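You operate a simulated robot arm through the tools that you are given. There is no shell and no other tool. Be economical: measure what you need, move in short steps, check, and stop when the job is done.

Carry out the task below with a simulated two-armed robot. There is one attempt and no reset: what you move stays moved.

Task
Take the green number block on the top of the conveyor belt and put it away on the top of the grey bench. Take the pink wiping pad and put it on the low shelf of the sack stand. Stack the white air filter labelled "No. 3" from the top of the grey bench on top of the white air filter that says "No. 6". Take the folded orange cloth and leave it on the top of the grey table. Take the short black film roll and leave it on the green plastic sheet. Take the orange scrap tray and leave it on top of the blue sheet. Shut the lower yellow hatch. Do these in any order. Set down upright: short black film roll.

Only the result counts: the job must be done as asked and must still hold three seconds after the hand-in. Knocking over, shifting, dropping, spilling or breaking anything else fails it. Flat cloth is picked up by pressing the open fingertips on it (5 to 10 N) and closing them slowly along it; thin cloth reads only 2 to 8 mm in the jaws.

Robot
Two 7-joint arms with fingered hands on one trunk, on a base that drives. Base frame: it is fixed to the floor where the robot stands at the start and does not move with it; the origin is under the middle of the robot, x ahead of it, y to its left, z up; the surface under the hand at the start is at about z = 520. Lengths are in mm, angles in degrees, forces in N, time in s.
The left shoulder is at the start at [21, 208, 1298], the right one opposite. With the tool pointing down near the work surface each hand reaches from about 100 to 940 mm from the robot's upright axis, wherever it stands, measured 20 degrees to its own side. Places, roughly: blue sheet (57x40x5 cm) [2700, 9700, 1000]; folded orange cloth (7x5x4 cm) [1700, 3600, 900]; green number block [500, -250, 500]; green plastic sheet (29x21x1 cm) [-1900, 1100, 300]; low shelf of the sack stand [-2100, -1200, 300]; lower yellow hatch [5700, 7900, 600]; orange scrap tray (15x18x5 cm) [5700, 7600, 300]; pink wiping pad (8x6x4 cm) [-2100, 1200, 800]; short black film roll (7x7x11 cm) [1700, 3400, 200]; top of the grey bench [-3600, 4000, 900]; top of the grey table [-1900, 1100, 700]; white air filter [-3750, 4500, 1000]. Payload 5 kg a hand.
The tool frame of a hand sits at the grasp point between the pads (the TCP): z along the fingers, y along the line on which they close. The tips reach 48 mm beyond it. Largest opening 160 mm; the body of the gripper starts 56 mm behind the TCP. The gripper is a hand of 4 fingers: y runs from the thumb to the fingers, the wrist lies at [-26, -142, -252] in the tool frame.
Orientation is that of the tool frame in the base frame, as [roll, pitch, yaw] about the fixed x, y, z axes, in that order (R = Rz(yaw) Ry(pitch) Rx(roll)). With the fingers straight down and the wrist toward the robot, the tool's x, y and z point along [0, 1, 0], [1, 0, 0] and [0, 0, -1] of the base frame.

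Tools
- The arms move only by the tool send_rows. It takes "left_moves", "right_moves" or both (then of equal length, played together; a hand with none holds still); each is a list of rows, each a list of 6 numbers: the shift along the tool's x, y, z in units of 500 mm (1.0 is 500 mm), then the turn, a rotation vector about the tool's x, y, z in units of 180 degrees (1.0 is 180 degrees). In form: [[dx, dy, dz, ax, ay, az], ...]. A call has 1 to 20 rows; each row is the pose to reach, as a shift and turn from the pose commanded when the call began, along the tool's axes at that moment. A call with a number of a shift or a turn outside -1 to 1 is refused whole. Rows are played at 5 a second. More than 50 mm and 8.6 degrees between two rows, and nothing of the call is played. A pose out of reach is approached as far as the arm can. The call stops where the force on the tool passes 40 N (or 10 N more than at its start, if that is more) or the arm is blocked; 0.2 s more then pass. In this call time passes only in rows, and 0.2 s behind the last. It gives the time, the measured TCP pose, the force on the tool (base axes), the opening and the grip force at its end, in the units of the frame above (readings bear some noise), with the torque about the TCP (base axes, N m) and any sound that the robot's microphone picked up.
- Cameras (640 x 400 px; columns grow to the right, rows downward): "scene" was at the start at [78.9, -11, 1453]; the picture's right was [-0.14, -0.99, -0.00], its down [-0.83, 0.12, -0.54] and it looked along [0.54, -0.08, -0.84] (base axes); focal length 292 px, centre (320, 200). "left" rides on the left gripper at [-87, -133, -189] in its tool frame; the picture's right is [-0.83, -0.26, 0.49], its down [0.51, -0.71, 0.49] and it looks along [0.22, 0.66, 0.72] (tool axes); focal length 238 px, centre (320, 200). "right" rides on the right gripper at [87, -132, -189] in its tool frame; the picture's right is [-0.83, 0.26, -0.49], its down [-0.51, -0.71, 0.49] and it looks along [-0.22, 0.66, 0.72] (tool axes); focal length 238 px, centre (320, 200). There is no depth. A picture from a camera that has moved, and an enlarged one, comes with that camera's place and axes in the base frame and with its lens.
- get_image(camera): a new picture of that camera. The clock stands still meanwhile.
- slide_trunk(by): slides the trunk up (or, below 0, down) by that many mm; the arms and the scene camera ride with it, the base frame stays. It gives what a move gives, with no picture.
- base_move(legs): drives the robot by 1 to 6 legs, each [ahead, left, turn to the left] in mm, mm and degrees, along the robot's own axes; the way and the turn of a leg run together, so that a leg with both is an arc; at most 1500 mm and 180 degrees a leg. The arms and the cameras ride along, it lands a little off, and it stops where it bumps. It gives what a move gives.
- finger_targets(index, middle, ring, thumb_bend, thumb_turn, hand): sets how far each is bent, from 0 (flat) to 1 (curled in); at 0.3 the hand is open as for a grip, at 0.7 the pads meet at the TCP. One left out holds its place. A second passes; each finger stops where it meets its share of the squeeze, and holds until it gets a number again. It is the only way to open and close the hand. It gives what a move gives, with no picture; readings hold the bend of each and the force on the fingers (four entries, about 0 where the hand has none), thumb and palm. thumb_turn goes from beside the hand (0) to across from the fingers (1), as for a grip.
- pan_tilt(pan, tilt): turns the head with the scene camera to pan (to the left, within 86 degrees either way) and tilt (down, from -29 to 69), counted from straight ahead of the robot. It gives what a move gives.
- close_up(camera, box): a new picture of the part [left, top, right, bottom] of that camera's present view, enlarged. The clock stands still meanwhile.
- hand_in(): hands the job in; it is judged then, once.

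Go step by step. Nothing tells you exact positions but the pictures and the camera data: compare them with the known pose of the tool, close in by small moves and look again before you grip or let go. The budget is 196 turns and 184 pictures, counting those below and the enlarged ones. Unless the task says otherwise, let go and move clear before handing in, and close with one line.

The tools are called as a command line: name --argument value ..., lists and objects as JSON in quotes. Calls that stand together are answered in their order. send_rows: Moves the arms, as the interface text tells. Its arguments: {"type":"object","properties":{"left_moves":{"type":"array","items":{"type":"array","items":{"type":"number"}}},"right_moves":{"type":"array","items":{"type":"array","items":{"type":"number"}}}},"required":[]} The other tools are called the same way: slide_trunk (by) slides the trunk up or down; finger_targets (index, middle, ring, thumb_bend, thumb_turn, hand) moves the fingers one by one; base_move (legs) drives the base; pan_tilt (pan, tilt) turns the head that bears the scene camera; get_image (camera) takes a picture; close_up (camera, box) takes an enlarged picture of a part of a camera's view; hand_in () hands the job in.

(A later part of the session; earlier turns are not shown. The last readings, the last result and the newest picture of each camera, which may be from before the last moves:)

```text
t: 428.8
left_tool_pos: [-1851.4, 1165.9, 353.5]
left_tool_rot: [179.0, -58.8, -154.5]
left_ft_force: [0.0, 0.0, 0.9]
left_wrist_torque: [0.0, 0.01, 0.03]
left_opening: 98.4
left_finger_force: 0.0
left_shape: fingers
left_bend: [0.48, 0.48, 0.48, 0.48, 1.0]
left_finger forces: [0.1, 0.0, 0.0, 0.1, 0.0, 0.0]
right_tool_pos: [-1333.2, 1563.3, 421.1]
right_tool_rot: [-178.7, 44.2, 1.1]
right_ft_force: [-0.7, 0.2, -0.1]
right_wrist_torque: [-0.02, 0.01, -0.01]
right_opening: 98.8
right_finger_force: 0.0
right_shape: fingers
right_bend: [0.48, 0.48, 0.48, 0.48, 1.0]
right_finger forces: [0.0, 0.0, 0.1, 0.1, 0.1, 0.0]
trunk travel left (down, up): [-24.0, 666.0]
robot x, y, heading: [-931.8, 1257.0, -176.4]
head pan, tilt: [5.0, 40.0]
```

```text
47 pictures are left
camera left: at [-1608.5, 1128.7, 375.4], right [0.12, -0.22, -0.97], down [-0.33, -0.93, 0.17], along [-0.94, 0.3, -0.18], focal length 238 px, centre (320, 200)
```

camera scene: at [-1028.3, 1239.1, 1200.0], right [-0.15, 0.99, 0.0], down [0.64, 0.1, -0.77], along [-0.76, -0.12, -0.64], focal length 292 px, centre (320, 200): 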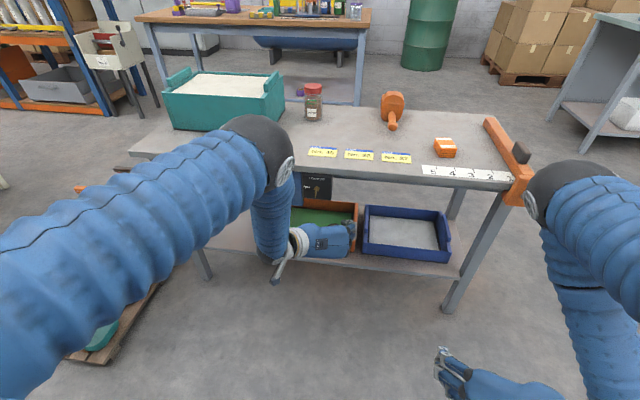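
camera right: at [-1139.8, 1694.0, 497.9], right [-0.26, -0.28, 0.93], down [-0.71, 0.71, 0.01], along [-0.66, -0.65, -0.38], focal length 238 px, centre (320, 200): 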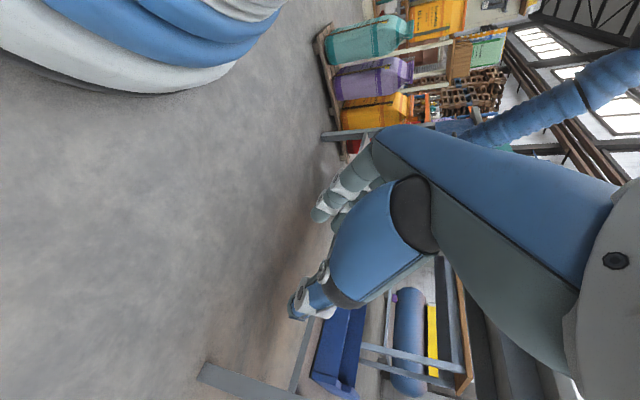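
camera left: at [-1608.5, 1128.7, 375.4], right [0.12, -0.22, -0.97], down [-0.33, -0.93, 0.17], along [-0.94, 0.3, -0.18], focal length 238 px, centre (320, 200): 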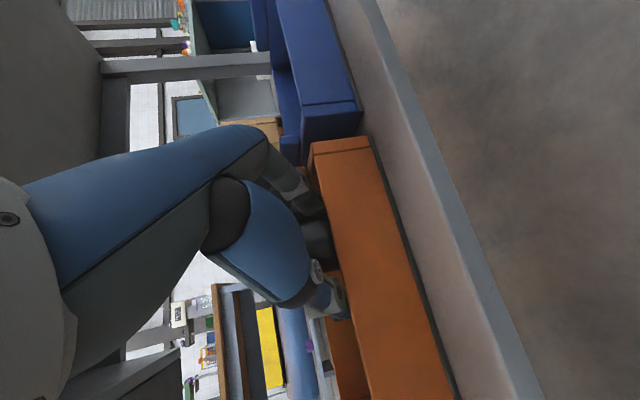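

The roll stands free. I'll draw the hand back along its own axis and check.

send_rows --left_moves '[[0, 0, -0.04, 0, 0, 0], [0, 0, -0.09, 0, 0, 0], [0, 0, -0.15, 0, 0, 0], [-0.01, 0, -0.22, 0, 0, 0], [-0.03, 0, -0.3, 0, 0, 0], [-0.05, 0, -0.38, 0, 0, 0], [-0.07, 0, -0.46, 0, 0, 0], [-0.09, 0, -0.54, 0, 0, 0]]'

get_image --camera "left"

close_up --camera "scene" --box '[200, 120, 400, 270]'

```text
t: 430.6
left_tool_pos: [-1620.2, 1273.1, 454.0]
left_tool_rot: [178.9, -58.9, -154.6]
left_ft_force: [-1.7, -0.3, -1.5]
left_wrist_torque: [0.02, -0.06, -0.03]
left_opening: 98.8
left_finger_force: 0.0
left_shape: fingers
left_bend: [0.48, 0.48, 0.48, 0.48, 1.0]
left_finger forces: [0.0, 0.1, 0.1, 0.0, 0.0, 0.0]
right_tool_pos: [-1334.3, 1562.5, 421.1]
right_tool_rot: [-178.6, 44.3, 1.1]
right_ft_force: [0.0, -0.2, -0.3]
right_wrist_torque: [0.0, -0.05, 0.01]
right_opening: 98.9
right_finger_force: 0.1
right_shape: fingers
right_bend: [0.48, 0.48, 0.48, 0.48, 1.0]
right_finger forces: [0.1, 0.1, 0.1, 0.1, 0.1, 0.0]
trunk travel left (down, up): [-24.0, 666.0]
robot x, y, heading: [-932.6, 1250.9, -176.2]
head pan, tilt: [5.0, 40.0]
```

```text
46 pictures are left
camera left: at [-1378.2, 1236.0, 476.7], right [0.12, -0.22, -0.97], down [-0.33, -0.93, 0.17], along [-0.94, 0.29, -0.18], focal length 238 px, centre (320, 200)
```

left: 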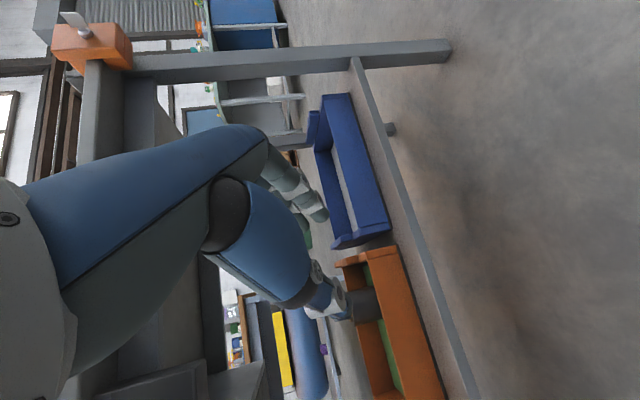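

```text
2.67 times, centred on (300, 195) of scene
camera zoom: at [-1028.0, 1239.3, 1200.0], right [-0.15, 0.99, 0.0], down [0.64, 0.1, -0.77], along [-0.76, -0.12, -0.64], focal length 779 px, centre (373, 213)
```

zoom: 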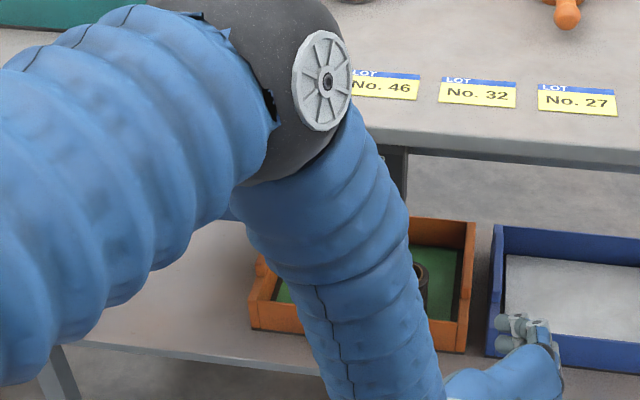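

The roll stands upright on the green sheet. Now for the tray and hatch: I'll pull the left arm in, raise the trunk and drive north round the turntable.

send_rows --left_moves '[[0, 0, -0.08, 0, 0, 0], [0, 0, -0.16, 0, 0, 0], [0, 0, -0.24, 0, 0, 0], [0, 0, -0.3, 0, 0, 0]]'

base_move --legs '[[-40, 0, 0], [0, -1080, 0], [0, 0, -37.7], [1200, 0, 0], [0, 0, -56], [1500, 0, 0]]'

slide_trunk --by 400

base_move --legs '[[350, 0, 0], [0, 0, -90], [1500, 0, 0], [1500, 0, 0], [1400, 0, 0]]'

```text
t: 431.6
left_tool_pos: [-1502.7, 1323.2, 531.3]
left_tool_rot: [179.1, -58.8, -154.8]
left_ft_force: [-0.7, -1.3, -0.6]
left_wrist_torque: [-0.01, 0.03, 0.03]
left_opening: 99.0
left_finger_force: 0.0
left_shape: fingers
left_bend: [0.48, 0.48, 0.48, 0.48, 1.0]
left_finger forces: [0.0, 0.0, 0.0, 0.0, 0.0, 0.0]
right_tool_pos: [-1334.7, 1562.8, 421.3]
right_tool_rot: [-178.7, 44.4, 1.1]
right_ft_force: [-0.1, -0.1, 0.7]
right_wrist_torque: [0.02, 0.02, 0.02]
right_opening: 99.0
right_finger_force: 0.1
right_shape: fingers
right_bend: [0.48, 0.48, 0.48, 0.48, 1.0]
right_finger forces: [0.1, 0.1, 0.0, 0.0, 0.0, 0.0]
trunk travel left (down, up): [-24.0, 666.0]
robot x, y, heading: [-935.0, 1252.8, -176.2]
head pan, tilt: [5.0, 40.0]
```

```text
t: 454.7
left_tool_pos: [-1790.0, 5103.9, 530.5]
left_tool_rot: [179.0, -58.7, 110.6]
left_ft_force: [-0.3, -0.3, -0.9]
left_wrist_torque: [0.01, 0.0, -0.01]
left_opening: 99.1
left_finger_force: 0.1
left_shape: fingers
left_bend: [0.48, 0.48, 0.48, 0.48, 1.0]
left_finger forces: [0.1, 0.1, 0.0, 0.1, 0.0, 0.0]
right_tool_pos: [-1564.7, 4915.0, 421.1]
right_tool_rot: [-178.7, 44.2, -93.7]
right_ft_force: [-1.0, -0.3, -0.2]
right_wrist_torque: [0.01, 0.03, 0.0]
right_opening: 99.1
right_finger_force: 0.1
right_shape: fingers
right_bend: [0.48, 0.48, 0.48, 0.48, 1.0]
right_finger forces: [0.0, 0.0, 0.0, 0.0, 0.0, 0.0]
trunk travel left (down, up): [-24.0, 666.0]
robot x, y, heading: [-1904.7, 4540.6, 89.0]
head pan, tilt: [5.0, 40.0]
```

```text
t: 458.6
left_tool_pos: [-1790.4, 5104.3, 931.7]
left_tool_rot: [179.0, -58.7, 110.7]
left_ft_force: [0.8, 0.6, -1.0]
left_wrist_torque: [0.02, 0.0, 0.01]
left_opening: 99.1
left_finger_force: 0.1
left_shape: fingers
left_bend: [0.48, 0.48, 0.48, 0.48, 1.0]
left_finger forces: [0.0, 0.0, 0.1, 0.1, 0.0, 0.0]
right_tool_pos: [-1564.9, 4915.3, 822.0]
right_tool_rot: [-178.6, 44.3, -93.6]
right_ft_force: [-0.7, -0.4, -1.2]
right_wrist_torque: [0.02, -0.01, 0.01]
right_opening: 98.8
right_finger_force: 0.1
right_shape: fingers
right_bend: [0.48, 0.48, 0.48, 0.48, 1.0]
right_finger forces: [0.1, 0.0, 0.1, 0.1, 0.1, 0.0]
trunk travel left (down, up): [-424.0, 266.0]
robot x, y, heading: [-1905.2, 4540.6, 89.1]
head pan, tilt: [5.0, 40.0]
```

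```text
t: 485.2
left_tool_pos: [3045.6, 5024.9, 930.7]
left_tool_rot: [179.0, -58.9, 27.2]
left_ft_force: [1.2, 0.2, 0.2]
left_wrist_torque: [-0.01, 0.02, 0.04]
left_opening: 98.9
left_finger_force: 0.1
left_shape: fingers
left_bend: [0.48, 0.48, 0.48, 0.48, 1.0]
left_finger forces: [0.0, 0.1, 0.1, 0.1, 0.0, 0.0]
right_tool_pos: [2883.0, 4779.9, 821.1]
right_tool_rot: [-178.6, 44.3, -177.1]
right_ft_force: [0.9, -0.8, -0.1]
right_wrist_torque: [-0.03, 0.01, -0.03]
right_opening: 98.7
right_finger_force: 0.1
right_shape: fingers
right_bend: [0.48, 0.48, 0.48, 0.48, 1.0]
right_finger forces: [0.0, 0.0, 0.1, 0.0, 0.1, 0.0]
trunk travel left (down, up): [-424.0, 266.0]
robot x, y, heading: [2471.8, 5074.0, 5.7]
head pan, tilt: [5.0, 40.0]
```

I'm at (2472, 5074). I'll look toward the hatch area in the north-east.

pan_tilt --pan 32 --tilt 12

get_image --camera "scene"

```text
t: 486.1
left_tool_pos: [3045.1, 5025.6, 930.7]
left_tool_rot: [179.1, -58.9, 27.2]
left_ft_force: [0.6, -0.7, 0.8]
left_wrist_torque: [0.0, 0.02, -0.02]
left_opening: 98.7
left_finger_force: 0.2
left_shape: fingers
left_bend: [0.48, 0.48, 0.48, 0.48, 1.0]
left_finger forces: [0.1, 0.1, 0.0, 0.0, 0.1, 0.0]
right_tool_pos: [2883.0, 4780.7, 822.0]
right_tool_rot: [-178.6, 44.3, -177.1]
right_ft_force: [0.3, -0.2, -0.6]
right_wrist_torque: [0.0, 0.03, -0.01]
right_opening: 99.0
right_finger_force: 0.2
right_shape: fingers
right_bend: [0.48, 0.48, 0.48, 0.48, 1.0]
right_finger forces: [0.0, 0.0, 0.0, 0.0, 0.0, 0.0]
trunk travel left (down, up): [-424.0, 266.0]
robot x, y, heading: [2472.3, 5074.4, 5.6]
head pan, tilt: [32.0, 12.0]
```

```text
44 pictures are left
camera scene: at [2555.6, 5132.5, 1644.4], right [0.61, -0.79, 0.0], down [-0.17, -0.13, -0.98], along [0.78, 0.6, -0.21], focal length 292 px, centre (320, 200)
```

scene: 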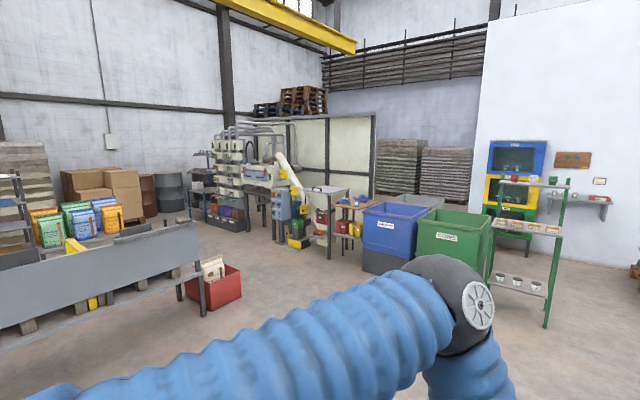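

The hatch should be at the station near pixel (302, 215). I'll enlarge that part.

close_up --camera "scene" --box '[230, 160, 390, 260]'

```text
4.00 times, centred on (310, 210) of scene
camera zoom: at [2555.6, 5132.5, 1644.4], right [0.61, -0.79, 0.0], down [-0.17, -0.13, -0.98], along [0.78, 0.6, -0.21], focal length 1168 px, centre (360, 160)
```

zoom: 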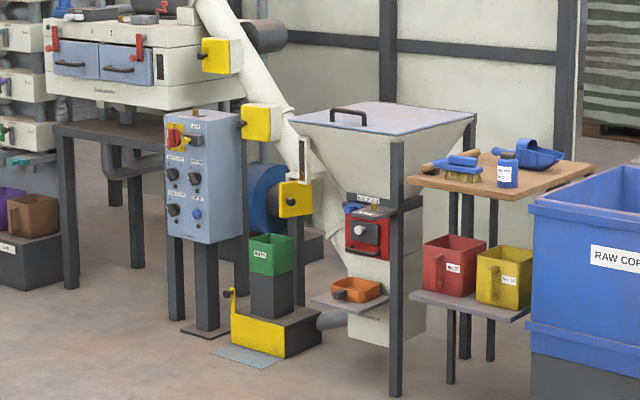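

The orange tray stands on a tongue under the hopper outlet, with the lower yellow hatch left of it on the inclined tube. I'll drive closer.

base_move --legs '[[0, 0, 31], [1450, 0, 0], [1300, 0, 0]]'

pan_tilt --pan 10 --tilt 30

get_image --camera "scene"

```text
t: 501.0
left_tool_pos: [5258.7, 6877.8, 931.2]
left_tool_rot: [179.2, -58.8, 54.4]
left_ft_force: [0.6, 0.3, 0.6]
left_wrist_torque: [0.04, 0.01, -0.03]
left_opening: 98.7
left_finger_force: 0.1
left_shape: fingers
left_bend: [0.48, 0.48, 0.48, 0.48, 1.0]
left_finger forces: [0.0, 0.0, 0.0, 0.0, 0.0, 0.0]
right_tool_pos: [5227.3, 6586.9, 821.5]
right_tool_rot: [-178.6, 44.4, -149.7]
right_ft_force: [0.0, 0.4, 0.2]
right_wrist_torque: [0.0, 0.02, 0.0]
right_opening: 99.4
right_finger_force: 0.1
right_shape: fingers
right_bend: [0.48, 0.48, 0.48, 0.48, 1.0]
right_finger forces: [0.1, 0.1, 0.0, 0.1, 0.0, 0.0]
trunk travel left (down, up): [-424.0, 266.0]
robot x, y, heading: [4728.3, 6660.2, 32.8]
head pan, tilt: [32.0, 12.0]
```

```text
t: 501.9
left_tool_pos: [5259.7, 6877.8, 930.1]
left_tool_rot: [179.1, -58.9, 54.6]
left_ft_force: [0.0, 0.4, 0.1]
left_wrist_torque: [-0.01, -0.02, -0.01]
left_opening: 98.9
left_finger_force: 0.1
left_shape: fingers
left_bend: [0.48, 0.48, 0.48, 0.48, 1.0]
left_finger forces: [0.0, 0.0, 0.0, 0.0, 0.0, 0.1]
right_tool_pos: [5228.2, 6586.5, 822.0]
right_tool_rot: [-178.5, 44.3, -149.6]
right_ft_force: [0.4, -0.3, -0.1]
right_wrist_torque: [0.02, -0.01, -0.02]
right_opening: 99.1
right_finger_force: 0.0
right_shape: fingers
right_bend: [0.48, 0.48, 0.48, 0.48, 1.0]
right_finger forces: [0.0, 0.1, 0.0, 0.1, 0.1, 0.0]
trunk travel left (down, up): [-424.0, 266.0]
robot x, y, heading: [4722.6, 6659.5, 33.0]
head pan, tilt: [10.0, 30.0]
```

```text
42 pictures are left
camera scene: at [4800.6, 6727.2, 1615.4], right [0.68, -0.73, 0.0], down [-0.37, -0.34, -0.87], along [0.63, 0.59, -0.5], focal length 292 px, centre (320, 200)
```

scene: 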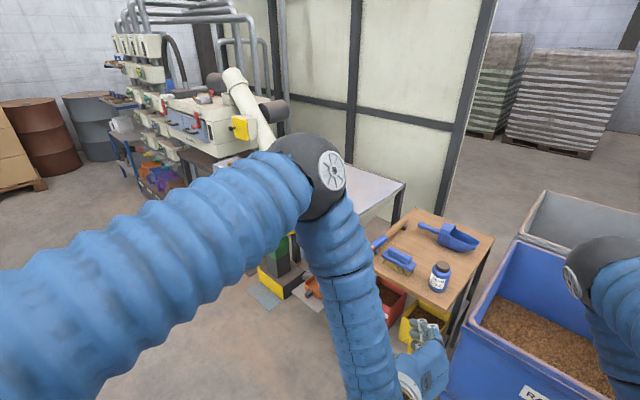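

The left arm blocks the view. I'll face +x and slide north to stand in front of the hopper at about (4930, 7650).

base_move --legs '[[0, 0, -33], [180, 1000, 0]]'

pan_tilt --pan 0 --tilt 40

get_image --camera "scene"

```text
t: 508.8
left_tool_pos: [5470.4, 7580.5, 930.6]
left_tool_rot: [179.0, -58.8, 22.5]
left_ft_force: [-0.8, 0.3, -0.1]
left_wrist_torque: [-0.03, 0.03, 0.0]
left_opening: 99.1
left_finger_force: 0.1
left_shape: fingers
left_bend: [0.48, 0.48, 0.48, 0.48, 1.0]
left_finger forces: [0.1, 0.0, 0.1, 0.1, 0.0, 0.0]
right_tool_pos: [5287.5, 7350.8, 822.2]
right_tool_rot: [-178.6, 44.2, 178.1]
right_ft_force: [0.5, 0.3, 0.4]
right_wrist_torque: [-0.02, 0.01, -0.05]
right_opening: 99.0
right_finger_force: 0.0
right_shape: fingers
right_bend: [0.48, 0.48, 0.48, 0.48, 1.0]
right_finger forces: [0.0, 0.0, 0.0, 0.0, 0.1, 0.0]
trunk travel left (down, up): [-424.0, 266.0]
robot x, y, heading: [4901.4, 7678.0, 0.8]
head pan, tilt: [10.0, 30.0]
```

```text
t: 509.5
left_tool_pos: [5469.0, 7579.4, 931.2]
left_tool_rot: [179.0, -58.9, 22.4]
left_ft_force: [-0.2, 0.7, -1.2]
left_wrist_torque: [-0.01, 0.0, 0.01]
left_opening: 99.2
left_finger_force: 0.2
left_shape: fingers
left_bend: [0.48, 0.48, 0.48, 0.48, 1.0]
left_finger forces: [0.0, 0.0, 0.0, 0.1, 0.1, 0.0]
right_tool_pos: [5287.8, 7351.2, 821.5]
right_tool_rot: [-178.6, 44.2, 178.1]
right_ft_force: [0.0, 0.1, -1.2]
right_wrist_torque: [0.03, 0.05, -0.03]
right_opening: 98.6
right_finger_force: 0.1
right_shape: fingers
right_bend: [0.48, 0.48, 0.48, 0.48, 1.0]
right_finger forces: [0.0, 0.0, 0.0, 0.1, 0.1, 0.0]
trunk travel left (down, up): [-424.0, 266.0]
robot x, y, heading: [4901.8, 7676.9, 0.8]
head pan, tilt: [0.0, 40.0]
```

```text
41 pictures are left
camera scene: at [4997.7, 7679.8, 1600.1], right [0.01, -1.0, 0.0], down [-0.64, -0.01, -0.77], along [0.77, 0.01, -0.64], focal length 292 px, centre (320, 200)
```

scene: 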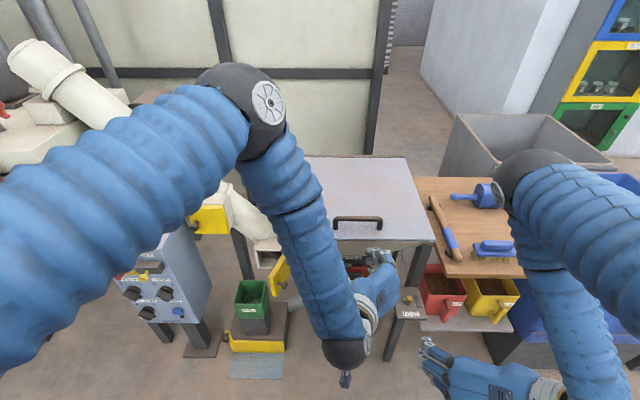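

I'll fold the left arm back out of the view, with its hand pointing down again.

send_rows --left_moves '[[0.001, -0.07, -0.04, 0, -0.042, 0], [0.002, -0.14, -0.08, 0, -0.084, 0], [0.004, -0.21, -0.11, 0, -0.127, 0], [0.005, -0.28, -0.14, 0, -0.17, 0], [0.006, -0.35, -0.16, 0, -0.212, 0], [0.008, -0.43, -0.18, 0, -0.254, 0], [0.01, -0.52, -0.2, 0, -0.297, 0], [0.01, -0.6, -0.215, 0, -0.339, 0]]'

send_rows --left_moves '[[0, 0, 0, 0, 0, -0.042], [0, 0, 0, 0, 0, -0.084], [0, 0, 0, 0, 0, -0.126], [0, 0, 0, 0, 0, -0.168], [0, 0, 0, 0, 0, -0.21], [0, 0, 0, 0, 0, -0.252], [0, 0, 0, 0, 0, -0.294], [0, 0, 0, 0, 0, -0.336], [0, 0, 0, 0, 0, -0.376]]'

get_image --camera "scene"

```text
t: 511.3
left_tool_pos: [5276.7, 7832.0, 988.2]
left_tool_rot: [179.3, 2.5, 21.6]
left_ft_force: [-0.9, 0.9, -0.2]
left_wrist_torque: [-0.12, -0.02, 0.01]
left_opening: 98.9
left_finger_force: 0.1
left_shape: fingers
left_bend: [0.48, 0.48, 0.48, 0.48, 1.0]
left_finger forces: [0.0, 0.0, 0.0, 0.0, 0.0, 0.0]
right_tool_pos: [5287.9, 7352.6, 821.1]
right_tool_rot: [-178.4, 44.3, 178.2]
right_ft_force: [0.1, 1.2, 0.5]
right_wrist_torque: [-0.14, 0.0, -0.07]
right_opening: 99.3
right_finger_force: 0.1
right_shape: fingers
right_bend: [0.48, 0.48, 0.48, 0.48, 1.0]
right_finger forces: [0.1, 0.0, 0.0, 0.0, 0.0, 0.0]
trunk travel left (down, up): [-424.0, 266.0]
robot x, y, heading: [4902.7, 7682.2, 0.6]
head pan, tilt: [0.0, 40.0]
```

```text
t: 513.3
left_tool_pos: [5298.5, 7817.4, 971.1]
left_tool_rot: [-178.1, 1.3, 89.4]
left_ft_force: [-0.8, -0.1, -0.1]
left_wrist_torque: [-0.01, -0.03, 0.03]
left_opening: 99.2
left_finger_force: 0.0
left_shape: fingers
left_bend: [0.48, 0.48, 0.48, 0.48, 1.0]
left_finger forces: [0.1, 0.1, 0.0, 0.0, 0.1, 0.0]
left hand out of reach, approached as far as the arm can: row 4, 5, 6, 7, 8, 9
right_tool_pos: [5288.1, 7351.0, 822.3]
right_tool_rot: [-178.6, 44.3, 178.2]
right_ft_force: [-0.4, 0.0, 0.6]
right_wrist_torque: [0.01, -0.03, 0.0]
right_opening: 98.8
right_finger_force: 0.1
right_shape: fingers
right_bend: [0.48, 0.48, 0.48, 0.48, 1.0]
right_finger forces: [0.0, 0.0, 0.0, 0.0, 0.0, 0.0]
trunk travel left (down, up): [-424.0, 266.0]
robot x, y, heading: [4902.4, 7679.5, 1.1]
head pan, tilt: [0.0, 40.0]
```

```text
40 pictures are left
camera scene: at [4997.6, 7679.5, 1600.0], right [0.01, -1.0, 0.0], down [-0.64, -0.01, -0.77], along [0.77, 0.01, -0.64], focal length 292 px, centre (320, 200)
```

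scene: 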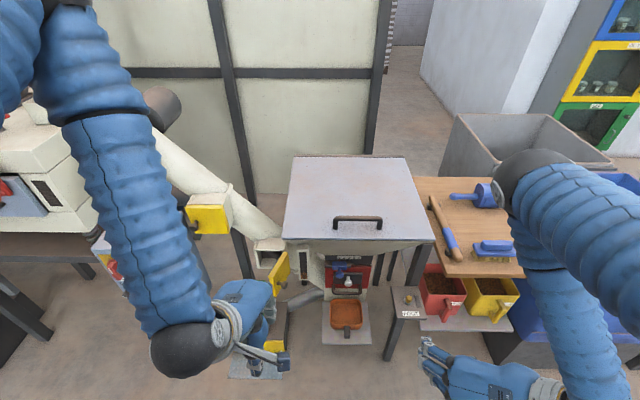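

Now both are in view: the orange tray on its plate and the open lower hatch left of it. I'll enlarge both.

close_up --camera "scene" --box '[180, 185, 400, 350]'

get_image --camera "left"

```text
2.42 times, centred on (290, 268) of scene
camera zoom: at [4997.6, 7679.5, 1600.0], right [0.01, -1.0, 0.0], down [-0.64, -0.01, -0.77], along [0.77, 0.01, -0.64], focal length 708 px, centre (393, 36)
```

zoom: 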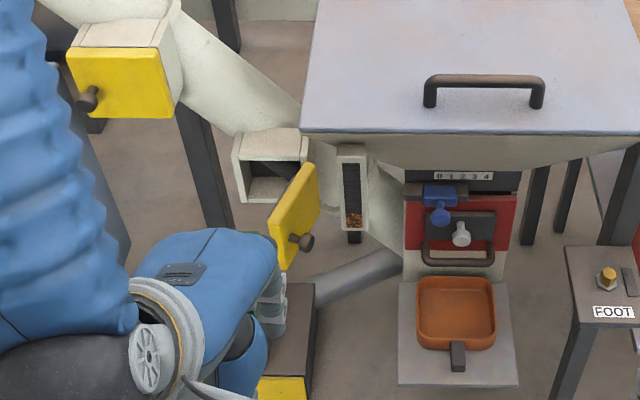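

```text
38 pictures are left
camera left: at [5170.4, 7734.2, 1166.8], right [-0.28, -0.84, -0.46], down [-0.72, 0.5, -0.48], along [0.63, 0.19, -0.75], focal length 238 px, centre (320, 200)
```

left: 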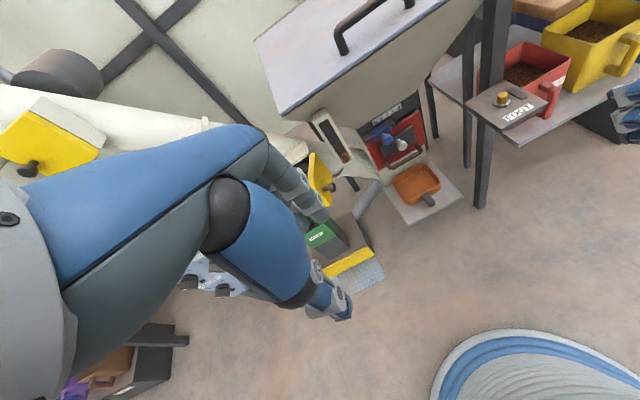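

The hatch door is hinged on its right side at about (5785, 7833), and its free edge stands open at (5675, 7882), z 517–670. I'll make a fist with the left hand and bring it to the door's outer side, above the knob.

finger_targets --hand "left" --index 0.72 --middle 0.72 --ring 0.72 --thumb_bend 0.7

send_rows --left_moves '[[-0.004, 0.06, 0.06, 0, 0, 0], [-0.008, 0.12, 0.12, 0, 0, 0], [-0.012, 0.18, 0.18, 0, 0, 0], [-0.016, 0.24, 0.24, 0, 0, 0], [-0.02, 0.3, 0.3, 0, 0, 0], [-0.024, 0.36, 0.36, 0, 0, 0], [-0.028, 0.42, 0.42, 0, 0, 0], [-0.032, 0.48, 0.48, 0, 0, 0], [-0.036, 0.54, 0.54, 0, 0, 0], [-0.04, 0.6, 0.59, 0, 0, 0], [-0.04, 0.65, 0.622, 0, 0, 0]]'

close_up --camera "scene" --box '[180, 185, 400, 350]'

get_image --camera "left"

```text
t: 514.3
left_tool_pos: [5297.3, 7816.5, 971.5]
left_tool_rot: [-178.1, 1.4, 89.2]
left_ft_force: [-0.1, -0.4, 0.1]
left_wrist_torque: [-0.01, 0.03, 0.01]
left_opening: 8.2
left_finger_force: 0.1
left_shape: fingers
left_bend: [0.72, 0.72, 0.72, 0.7, 1.0]
left_finger forces: [0.1, 0.0, 0.1, 0.0, 0.0, 0.1]
right_tool_pos: [5287.6, 7350.8, 821.9]
right_tool_rot: [-178.7, 44.3, 178.0]
right_ft_force: [0.4, 0.0, -0.4]
right_wrist_torque: [-0.03, 0.01, -0.01]
right_opening: 99.0
right_finger_force: 0.0
right_shape: fingers
right_bend: [0.48, 0.48, 0.48, 0.48, 1.0]
right_finger forces: [0.0, 0.0, 0.0, 0.0, 0.0, 0.1]
trunk travel left (down, up): [-424.0, 266.0]
robot x, y, heading: [4903.6, 7679.5, 0.7]
head pan, tilt: [0.0, 40.0]
```

```text
t: 516.7
left_tool_pos: [5599.6, 7797.3, 655.6]
left_tool_rot: [-178.0, 1.0, 90.0]
left_ft_force: [-1.8, 10.6, 0.4]
left_wrist_torque: [-1.09, -0.12, 0.39]
left_opening: 8.7
left_finger_force: 5.5
left_shape: fingers
left_bend: [0.72, 0.72, 0.72, 0.7, 1.0]
left_finger forces: [0.3, 0.0, 0.0, 0.1, 0.0, 10.7]
right_tool_pos: [5288.8, 7353.2, 821.5]
right_tool_rot: [-178.6, 44.3, 178.4]
right_ft_force: [1.0, -1.2, -0.7]
right_wrist_torque: [0.09, 0.05, 0.07]
right_opening: 98.9
right_finger_force: 0.1
right_shape: fingers
right_bend: [0.48, 0.48, 0.48, 0.48, 1.0]
right_finger forces: [0.0, 0.0, 0.0, 0.0, 0.0, 0.0]
trunk travel left (down, up): [-424.0, 266.0]
robot x, y, heading: [4905.4, 7678.7, 0.9]
head pan, tilt: [0.0, 40.0]
stopped in row 11 (left hand): the force on the tool passed its limit at 41 N (the readings are from after the stop); the commanded pose is now the measured one
```

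```text
2.42 times, centred on (290, 268) of scene
camera zoom: at [4998.7, 7680.1, 1599.9], right [0.02, -1.0, 0.0], down [-0.64, -0.01, -0.77], along [0.77, 0.01, -0.64], focal length 708 px, centre (393, 36)
```

zoom: 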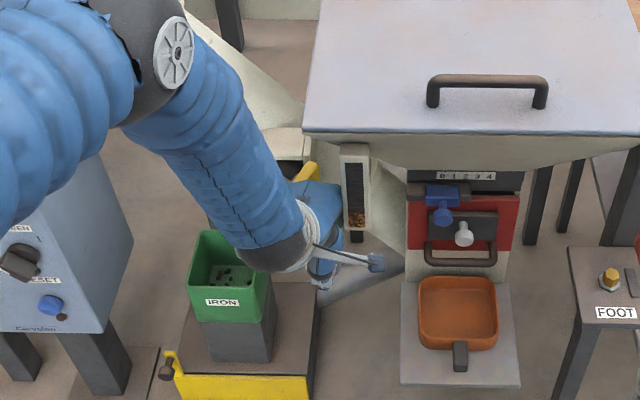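

```text
36 pictures are left
camera left: at [5473.3, 7711.8, 851.8], right [-0.27, -0.84, -0.46], down [-0.73, 0.5, -0.47], along [0.63, 0.21, -0.75], focal length 238 px, centre (320, 200)
```

left: 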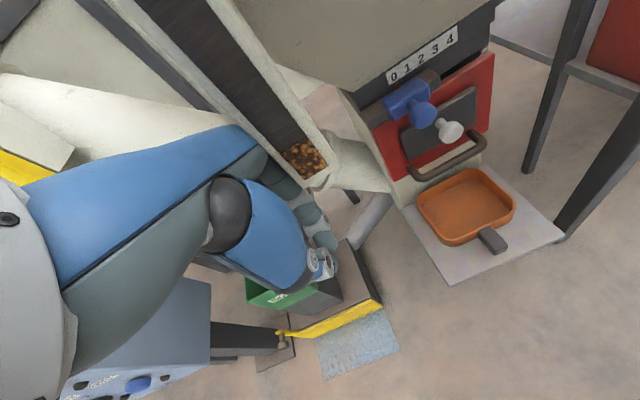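

The hand brushed the hopper's sight tube on its right. I'll shift 20 mm left first, then push the door diagonally toward closed.

send_rows --left_moves '[[0.02, -0.02, 0, 0, 0, 0], [0.05, -0.02, 0, 0, 0, 0], [0.052, 0.05, 0, 0, 0, 0], [0.054, 0.11, 0, 0, 0, 0], [0.086, 0.14, 0, 0, 0, 0], [0.126, 0.17, 0, 0, 0, 0], [0.166, 0.2, 0, 0, 0, 0], [0.196, 0.225, 0, 0, 0, 0], [0.216, 0.245, 0, 0, 0, 0]]'

get_image --camera "left"

close_up --camera "scene" --box '[200, 195, 360, 315]'

```text
t: 518.4
left_tool_pos: [5685.2, 7870.1, 645.2]
left_tool_rot: [-176.7, 1.3, 89.6]
left_ft_force: [-25.4, -1.8, 13.2]
left_wrist_torque: [0.35, -1.62, 0.44]
left_opening: 8.7
left_finger_force: 14.1
left_shape: fingers
left_bend: [0.72, 0.72, 0.72, 0.69, 1.0]
left_finger forces: [0.0, 24.7, 3.2, 0.0, 0.0, 0.1]
right_tool_pos: [5287.3, 7352.9, 822.1]
right_tool_rot: [-178.6, 44.4, 178.4]
right_ft_force: [-0.4, 0.1, -0.8]
right_wrist_torque: [-0.01, 0.04, -0.02]
right_opening: 99.2
right_finger_force: 0.1
right_shape: fingers
right_bend: [0.48, 0.48, 0.48, 0.48, 1.0]
right_finger forces: [0.1, 0.1, 0.0, 0.1, 0.1, 0.0]
trunk travel left (down, up): [-424.0, 266.0]
robot x, y, heading: [4901.4, 7680.2, 1.0]
head pan, tilt: [0.0, 40.0]
stopped in row 8 (left hand): the force on the tool passed its limit at 46 N (the readings are from after the stop); the commanded pose is now the measured one
```

```text
35 pictures are left
camera left: at [5562.8, 7787.6, 844.3], right [-0.29, -0.84, -0.45], down [-0.73, 0.5, -0.46], along [0.61, 0.2, -0.76], focal length 238 px, centre (320, 200)
```

left: 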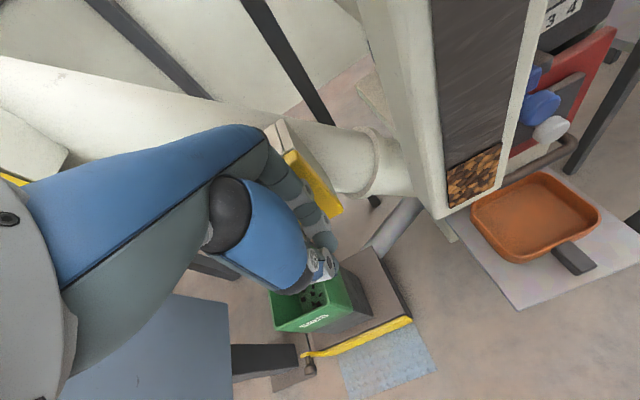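

```text
3.33 times, centred on (280, 255) of scene
camera zoom: at [4994.3, 7681.2, 1600.3], right [0.02, -1.0, 0.0], down [-0.64, -0.01, -0.77], along [0.77, 0.01, -0.64], focal length 974 px, centre (453, 17)
```

zoom: 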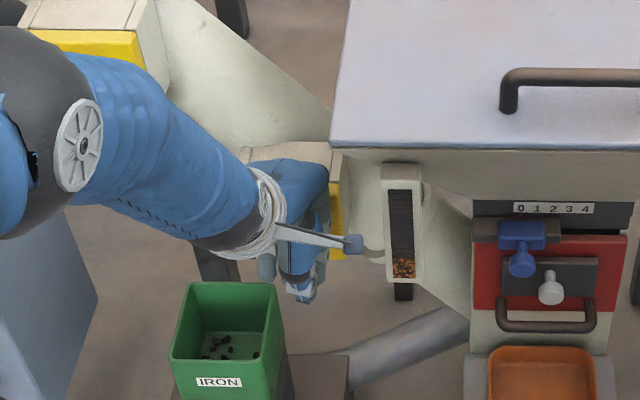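

The door looks nearly flush with its housing. I'll back the hand off to see how far it closed.

send_rows --left_moves '[[0, -0.06, -0.02, 0, 0, 0], [0.0, -0.14, -0.08, 0, 0, 0], [0.06, -0.22, -0.14, 0, 0, 0], [0.12, -0.3, -0.2, 0, 0, 0], [0.18, -0.36, -0.26, 0, 0, 0]]'

close_up --camera "scene" --box '[180, 185, 340, 305]'

```text
refused: row 3 steps farther than a row can; nothing moved
```

```text
3.33 times, centred on (260, 245) of scene
camera zoom: at [4994.3, 7681.2, 1600.3], right [0.02, -1.0, 0.0], down [-0.64, -0.01, -0.77], along [0.77, 0.01, -0.64], focal length 974 px, centre (520, 50)
```

zoom: 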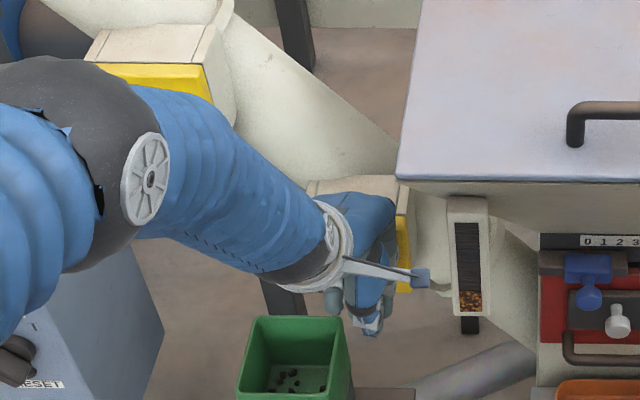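

send_rows --left_moves '[[0, -0.06, -0.02, 0, 0, 0], [0.0, -0.13, -0.06, 0, 0, 0], [0.04, -0.19, -0.1, 0, 0, 0], [0.08, -0.25, -0.14, 0, 0, 0], [0.12, -0.31, -0.18, 0, 0, 0], [0.16, -0.37, -0.22, 0, 0, 0]]'

close_up --camera "scene" --box '[180, 185, 340, 305]'

get_image --camera "left"

```text
t: 519.8
left_tool_pos: [5509.5, 7953.9, 762.3]
left_tool_rot: [-177.0, 1.4, 89.6]
left_ft_force: [-0.4, -0.7, -0.4]
left_wrist_torque: [0.02, -0.06, 0.05]
left_opening: 8.8
left_finger_force: 0.0
left_shape: fingers
left_bend: [0.72, 0.72, 0.72, 0.69, 1.0]
left_finger forces: [0.0, 0.1, 0.0, 0.0, 0.1, 0.1]
right_tool_pos: [5288.0, 7353.4, 822.5]
right_tool_rot: [-178.5, 44.3, 178.3]
right_ft_force: [-1.2, 0.3, -0.7]
right_wrist_torque: [-0.06, -0.03, -0.03]
right_opening: 98.9
right_finger_force: 0.1
right_shape: fingers
right_bend: [0.48, 0.48, 0.48, 0.48, 1.0]
right_finger forces: [0.1, 0.0, 0.1, 0.0, 0.0, 0.0]
trunk travel left (down, up): [-424.0, 266.0]
robot x, y, heading: [4901.2, 7680.5, 0.7]
head pan, tilt: [0.0, 40.0]
```

```text
3.33 times, centred on (260, 245) of scene
camera zoom: at [4995.4, 7681.6, 1600.1], right [0.02, -1.0, 0.0], down [-0.64, -0.01, -0.77], along [0.77, 0.01, -0.64], focal length 974 px, centre (520, 50)
```

zoom: 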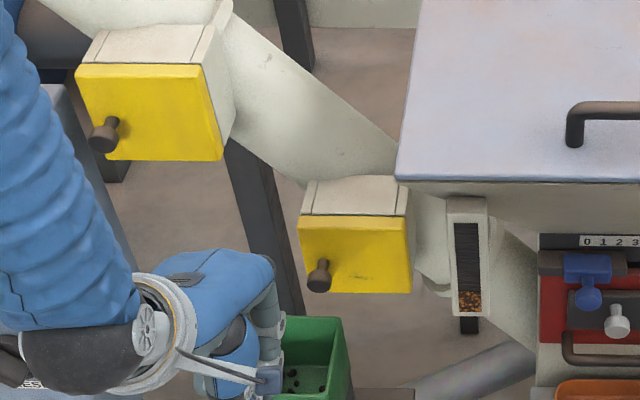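

```text
31 pictures are left
camera left: at [5385.7, 7870.5, 960.1], right [-0.29, -0.84, -0.45], down [-0.73, 0.5, -0.47], along [0.62, 0.2, -0.76], focal length 238 px, centre (320, 200)
```

left: 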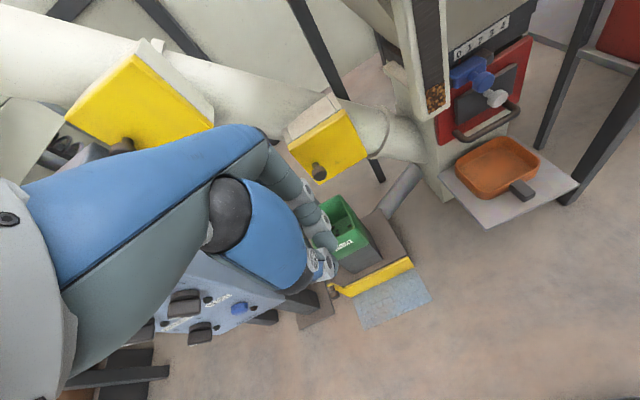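

The lower hatch is shut flush. Next is the tray at about (5707, 7560), with its front wall at x≈5632 and a stub handle at its front. I'll shift the base right and lower the trunk to reach it.

base_move --legs '[[0, -150, -0.8]]'

slide_trunk --by -340

finger_targets --hand "left" --index 0.58 --middle 0.58 --ring 0.58 --thumb_bend 0.58

get_image --camera "scene"

```text
t: 521.2
left_tool_pos: [5517.5, 7788.4, 761.2]
left_tool_rot: [-177.0, 1.2, 88.5]
left_ft_force: [-0.5, -1.1, -0.4]
left_wrist_torque: [0.16, 0.0, -0.01]
left_opening: 8.8
left_finger_force: 0.0
left_shape: fingers
left_bend: [0.72, 0.72, 0.72, 0.69, 1.0]
left_finger forces: [0.0, 0.1, 0.1, 0.1, 0.1, 0.0]
right_tool_pos: [5282.1, 7191.8, 821.0]
right_tool_rot: [-178.5, 44.2, 177.2]
right_ft_force: [-0.5, -0.7, -0.8]
right_wrist_torque: [0.09, -0.01, 0.08]
right_opening: 98.9
right_finger_force: 0.0
right_shape: fingers
right_bend: [0.48, 0.48, 0.48, 0.48, 1.0]
right_finger forces: [0.0, 0.1, 0.0, 0.1, 0.0, 0.1]
trunk travel left (down, up): [-424.0, 266.0]
robot x, y, heading: [4904.1, 7531.0, 0.0]
head pan, tilt: [0.0, 40.0]
```

```text
t: 524.5
left_tool_pos: [5516.8, 7789.2, 421.3]
left_tool_rot: [-177.0, 1.3, 88.4]
left_ft_force: [-0.6, -0.5, 0.0]
left_wrist_torque: [0.0, 0.0, 0.0]
left_opening: 8.5
left_finger_force: 0.0
left_shape: fingers
left_bend: [0.72, 0.72, 0.72, 0.69, 1.0]
left_finger forces: [0.0, 0.1, 0.0, 0.1, 0.0, 0.0]
right_tool_pos: [5282.0, 7192.6, 482.9]
right_tool_rot: [-178.5, 44.2, 177.2]
right_ft_force: [-0.4, 0.0, -0.1]
right_wrist_torque: [0.01, -0.01, 0.03]
right_opening: 98.8
right_finger_force: 0.0
right_shape: fingers
right_bend: [0.48, 0.48, 0.48, 0.48, 1.0]
right_finger forces: [0.0, 0.1, 0.0, 0.0, 0.1, 0.0]
trunk travel left (down, up): [-84.0, 606.0]
robot x, y, heading: [4902.5, 7532.9, 0.1]
head pan, tilt: [0.0, 40.0]
```

```text
t: 525.5
left_tool_pos: [5517.8, 7789.4, 422.1]
left_tool_rot: [-177.0, 1.3, 88.5]
left_ft_force: [-0.6, 0.2, 0.5]
left_wrist_torque: [0.0, -0.04, 0.01]
left_opening: 62.4
left_finger_force: 0.0
left_shape: fingers
left_bend: [0.57, 0.57, 0.57, 0.57, 1.0]
left_finger forces: [0.1, 0.0, 0.1, 0.0, 0.0, 0.0]
right_tool_pos: [5281.9, 7192.6, 481.9]
right_tool_rot: [-178.7, 44.3, 177.2]
right_ft_force: [0.2, 0.0, 0.2]
right_wrist_torque: [0.0, 0.0, -0.01]
right_opening: 98.8
right_finger_force: 0.0
right_shape: fingers
right_bend: [0.48, 0.48, 0.48, 0.48, 1.0]
right_finger forces: [0.0, 0.0, 0.0, 0.0, 0.1, 0.0]
trunk travel left (down, up): [-84.0, 606.0]
robot x, y, heading: [4900.6, 7530.2, -0.4]
head pan, tilt: [0.0, 40.0]
```

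```text
30 pictures are left
camera scene: at [4997.5, 7527.0, 1260.0], right [0.0, -1.0, 0.0], down [-0.64, 0.0, -0.77], along [0.77, 0.0, -0.64], focal length 292 px, centre (320, 200)
```

scene: 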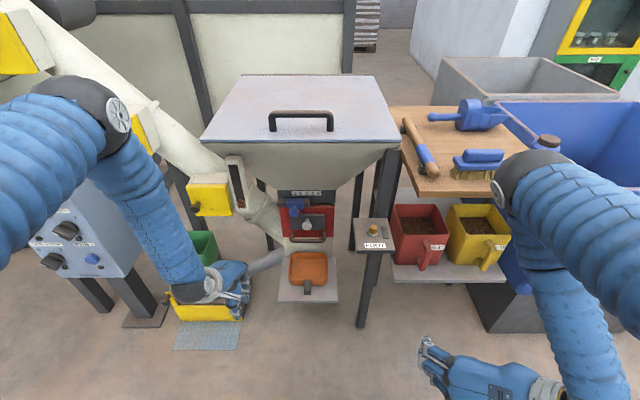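

I'll bring the left hand in front of the tray, then over its front wall left of the handle.

send_rows --left_moves '[[-0.08, -0.03, -0.01, 0, 0, 0], [-0.16, -0.05, -0.02, 0, 0, 0], [-0.24, -0.05, -0.026, 0, 0, 0], [-0.32, -0.04, -0.026, 0, 0, 0], [-0.376, -0.02, -0.026, 0, 0, 0], [-0.376, 0.07, -0.026, 0, 0, 0], [-0.376, 0.15, -0.026, 0, 0, 0], [-0.376, 0.225, -0.026, 0, 0, 0]]'

get_image --camera "left"

close_up --camera "scene" --box '[230, 190, 390, 310]'

```text
t: 527.3
left_tool_pos: [5621.0, 7597.1, 430.8]
left_tool_rot: [-176.8, 1.4, 88.2]
left_ft_force: [-0.9, 0.2, -0.5]
left_wrist_torque: [0.03, -0.14, 0.02]
left_opening: 62.6
left_finger_force: 0.1
left_shape: fingers
left_bend: [0.57, 0.57, 0.57, 0.57, 1.0]
left_finger forces: [0.0, 0.0, 0.0, 0.0, 0.0, 0.1]
right_tool_pos: [5282.7, 7192.7, 482.2]
right_tool_rot: [-178.6, 44.4, 177.2]
right_ft_force: [-0.7, -0.4, 0.4]
right_wrist_torque: [0.01, 0.0, -0.03]
right_opening: 99.0
right_finger_force: 0.0
right_shape: fingers
right_bend: [0.48, 0.48, 0.48, 0.48, 1.0]
right_finger forces: [0.1, 0.1, 0.1, 0.0, 0.0, 0.1]
trunk travel left (down, up): [-84.0, 606.0]
robot x, y, heading: [4905.0, 7531.9, -0.4]
head pan, tilt: [0.0, 40.0]
```

```text
29 pictures are left
camera left: at [5496.8, 7516.8, 629.0], right [-0.31, -0.84, -0.45], down [-0.72, 0.52, -0.46], along [0.62, 0.18, -0.76], focal length 238 px, centre (320, 200)
```

left: 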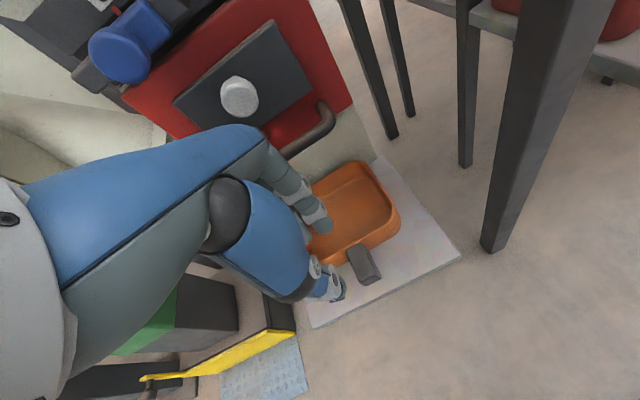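

```text
3.33 times, centred on (310, 250) of scene
camera zoom: at [4997.5, 7526.7, 1260.0], right [0.0, -1.0, 0.0], down [-0.64, 0.0, -0.77], along [0.77, 0.0, -0.64], focal length 974 px, centre (353, 33)
```

zoom: 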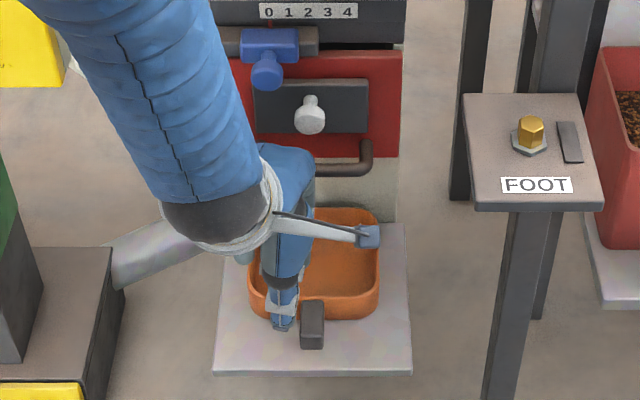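

The wall is about 15 mm farther in than the hand's middle. I'll correct that, level the hand and lower it so that the fingers go inside and the thumb outside the front wall.

send_rows --left_moves '[[0.002, 0.036, 0.0, -0.018, 0, 0], [0.002, 0.038, 0.06, -0.018, 0, 0], [0.002, 0.04, 0.11, -0.018, 0, 0], [0.002, 0.041, 0.14, -0.018, 0, 0], [0.002, 0.041, 0.158, -0.018, 0, 0]]'

get_image --camera "left"

```text
t: 528.0
left_tool_pos: [5639.9, 7596.1, 394.8]
left_tool_rot: [179.6, 1.3, 88.3]
left_ft_force: [-20.9, 1.8, 20.5]
left_wrist_torque: [1.24, -2.09, 0.39]
left_opening: 62.9
left_finger_force: 26.1
left_shape: fingers
left_bend: [0.57, 0.6, 0.56, 0.57, 1.0]
left_finger forces: [0.0, 25.0, 28.1, 0.0, 0.0, 0.0]
right_tool_pos: [5281.8, 7193.5, 482.5]
right_tool_rot: [-178.7, 44.5, 177.1]
right_ft_force: [0.0, -0.1, -0.1]
right_wrist_torque: [-0.02, 0.02, 0.02]
right_opening: 99.0
right_finger_force: 0.1
right_shape: fingers
right_bend: [0.48, 0.48, 0.48, 0.48, 1.0]
right_finger forces: [0.1, 0.0, 0.0, 0.0, 0.0, 0.0]
trunk travel left (down, up): [-84.0, 606.0]
robot x, y, heading: [4901.3, 7523.6, -0.2]
head pan, tilt: [0.0, 40.0]
stopped in row 3 (left hand): the force on the tool passed its limit at 63 N (the readings are from after the stop); the commanded pose is now the measured one
```

```text
27 pictures are left
camera left: at [5502.6, 7515.5, 584.1], right [-0.28, -0.84, -0.47], down [-0.69, 0.52, -0.51], along [0.67, 0.18, -0.72], focal length 238 px, centre (320, 200)
```

left: 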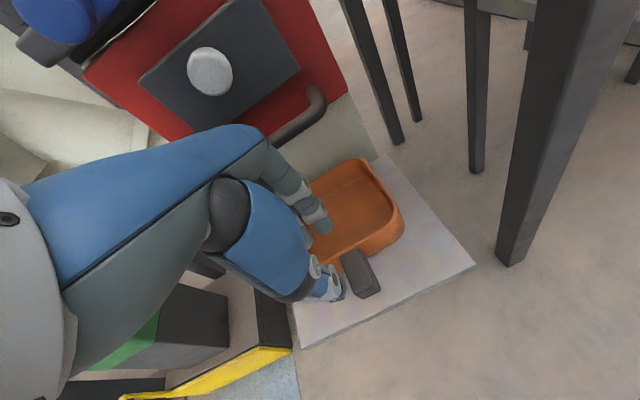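

The knuckles met the loop handle above the tray. I'll back up, tilt the hand 30° so the fingers point forward and down, and come over the front wall from the front.

send_rows --left_moves '[[0, -0.01, -0.06, 0, 0, 0], [0, -0.07, -0.1, 0, 0, 0], [0.002, -0.104, -0.08, -0.04, 0, 0], [0.002, -0.104, -0.06, -0.083, 0, 0], [0.002, -0.104, -0.052, -0.125, 0, 0], [0.002, -0.104, -0.052, -0.167, 0, 0]]'

get_image --camera "left"

```text
t: 529.4
left_tool_pos: [5590.2, 7598.5, 420.2]
left_tool_rot: [149.4, 1.3, 88.5]
left_ft_force: [1.7, 0.0, 1.3]
left_wrist_torque: [0.02, 0.2, -0.05]
left_opening: 62.8
left_finger_force: 0.0
left_shape: fingers
left_bend: [0.57, 0.57, 0.57, 0.57, 1.0]
left_finger forces: [0.0, 0.0, 0.1, 0.0, 0.1, 0.0]
right_tool_pos: [5281.3, 7192.5, 481.6]
right_tool_rot: [-178.7, 44.3, 177.1]
right_ft_force: [-0.3, -0.2, -0.8]
right_wrist_torque: [0.03, 0.0, 0.01]
right_opening: 98.9
right_finger_force: 0.0
right_shape: fingers
right_bend: [0.48, 0.48, 0.48, 0.48, 1.0]
right_finger forces: [0.1, 0.0, 0.1, 0.1, 0.0, 0.0]
trunk travel left (down, up): [-84.0, 606.0]
robot x, y, heading: [4905.3, 7528.1, -0.3]
head pan, tilt: [0.0, 40.0]
```

```text
26 pictures are left
camera left: at [5377.0, 7519.9, 516.3], right [0.0, -0.85, -0.53], down [-0.35, 0.5, -0.79], along [0.94, 0.18, -0.29], focal length 238 px, centre (320, 200)
```

left: 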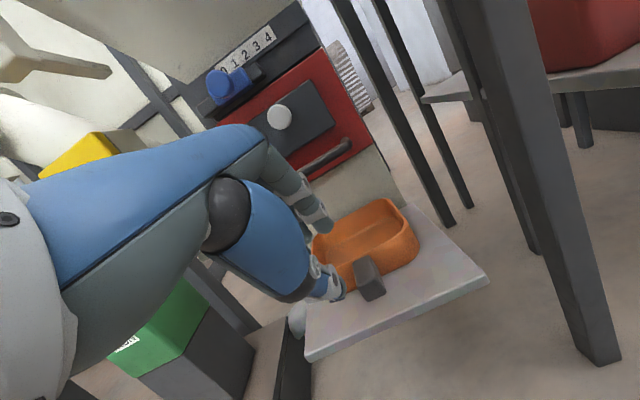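

From here the front wall reads at x≈5652. I'll go in along the finger direction to straddle it.

send_rows --left_moves '[[0, 0.02, 0.03, 0, 0, 0], [0, 0.025, 0.08, 0, 0, 0], [0, 0.025, 0.13, 0, 0, 0], [0, 0.025, 0.165, 0, 0, 0]]'

close_up --camera "left" --box '[240, 150, 460, 340]'

```text
t: 530.4
left_tool_pos: [5647.9, 7594.8, 367.7]
left_tool_rot: [148.2, 1.4, 88.2]
left_ft_force: [-9.8, 1.4, 24.4]
left_wrist_torque: [0.26, 0.16, 0.01]
left_opening: 57.7
left_finger_force: 16.9
left_shape: fingers
left_bend: [0.57, 0.57, 0.56, 0.59, 1.0]
left_finger forces: [0.0, 0.0, 7.1, 0.0, 26.5, 0.1]
right_tool_pos: [5280.8, 7192.5, 482.3]
right_tool_rot: [-178.5, 44.5, 177.3]
right_ft_force: [0.3, 0.2, -0.4]
right_wrist_torque: [0.0, 0.04, -0.01]
right_opening: 99.2
right_finger_force: 0.1
right_shape: fingers
right_bend: [0.48, 0.48, 0.48, 0.48, 1.0]
right_finger forces: [0.0, 0.1, 0.0, 0.0, 0.0, 0.0]
trunk travel left (down, up): [-84.0, 606.0]
robot x, y, heading: [4900.1, 7528.5, -0.4]
head pan, tilt: [0.0, 40.0]
stopped in row 4 (left hand): the force on the tool passed its limit at 57 N (the readings are from after the stop); the commanded pose is now the measured one
```

```text
2.11 times, centred on (350, 245) of left
camera zoom: at [5432.1, 7516.0, 460.4], right [0.01, -0.85, -0.53], down [-0.33, 0.5, -0.8], along [0.94, 0.18, -0.27], focal length 502 px, centre (257, 105)
```

zoom: 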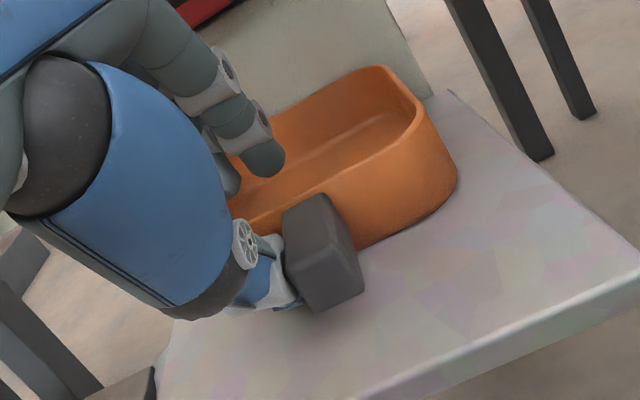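

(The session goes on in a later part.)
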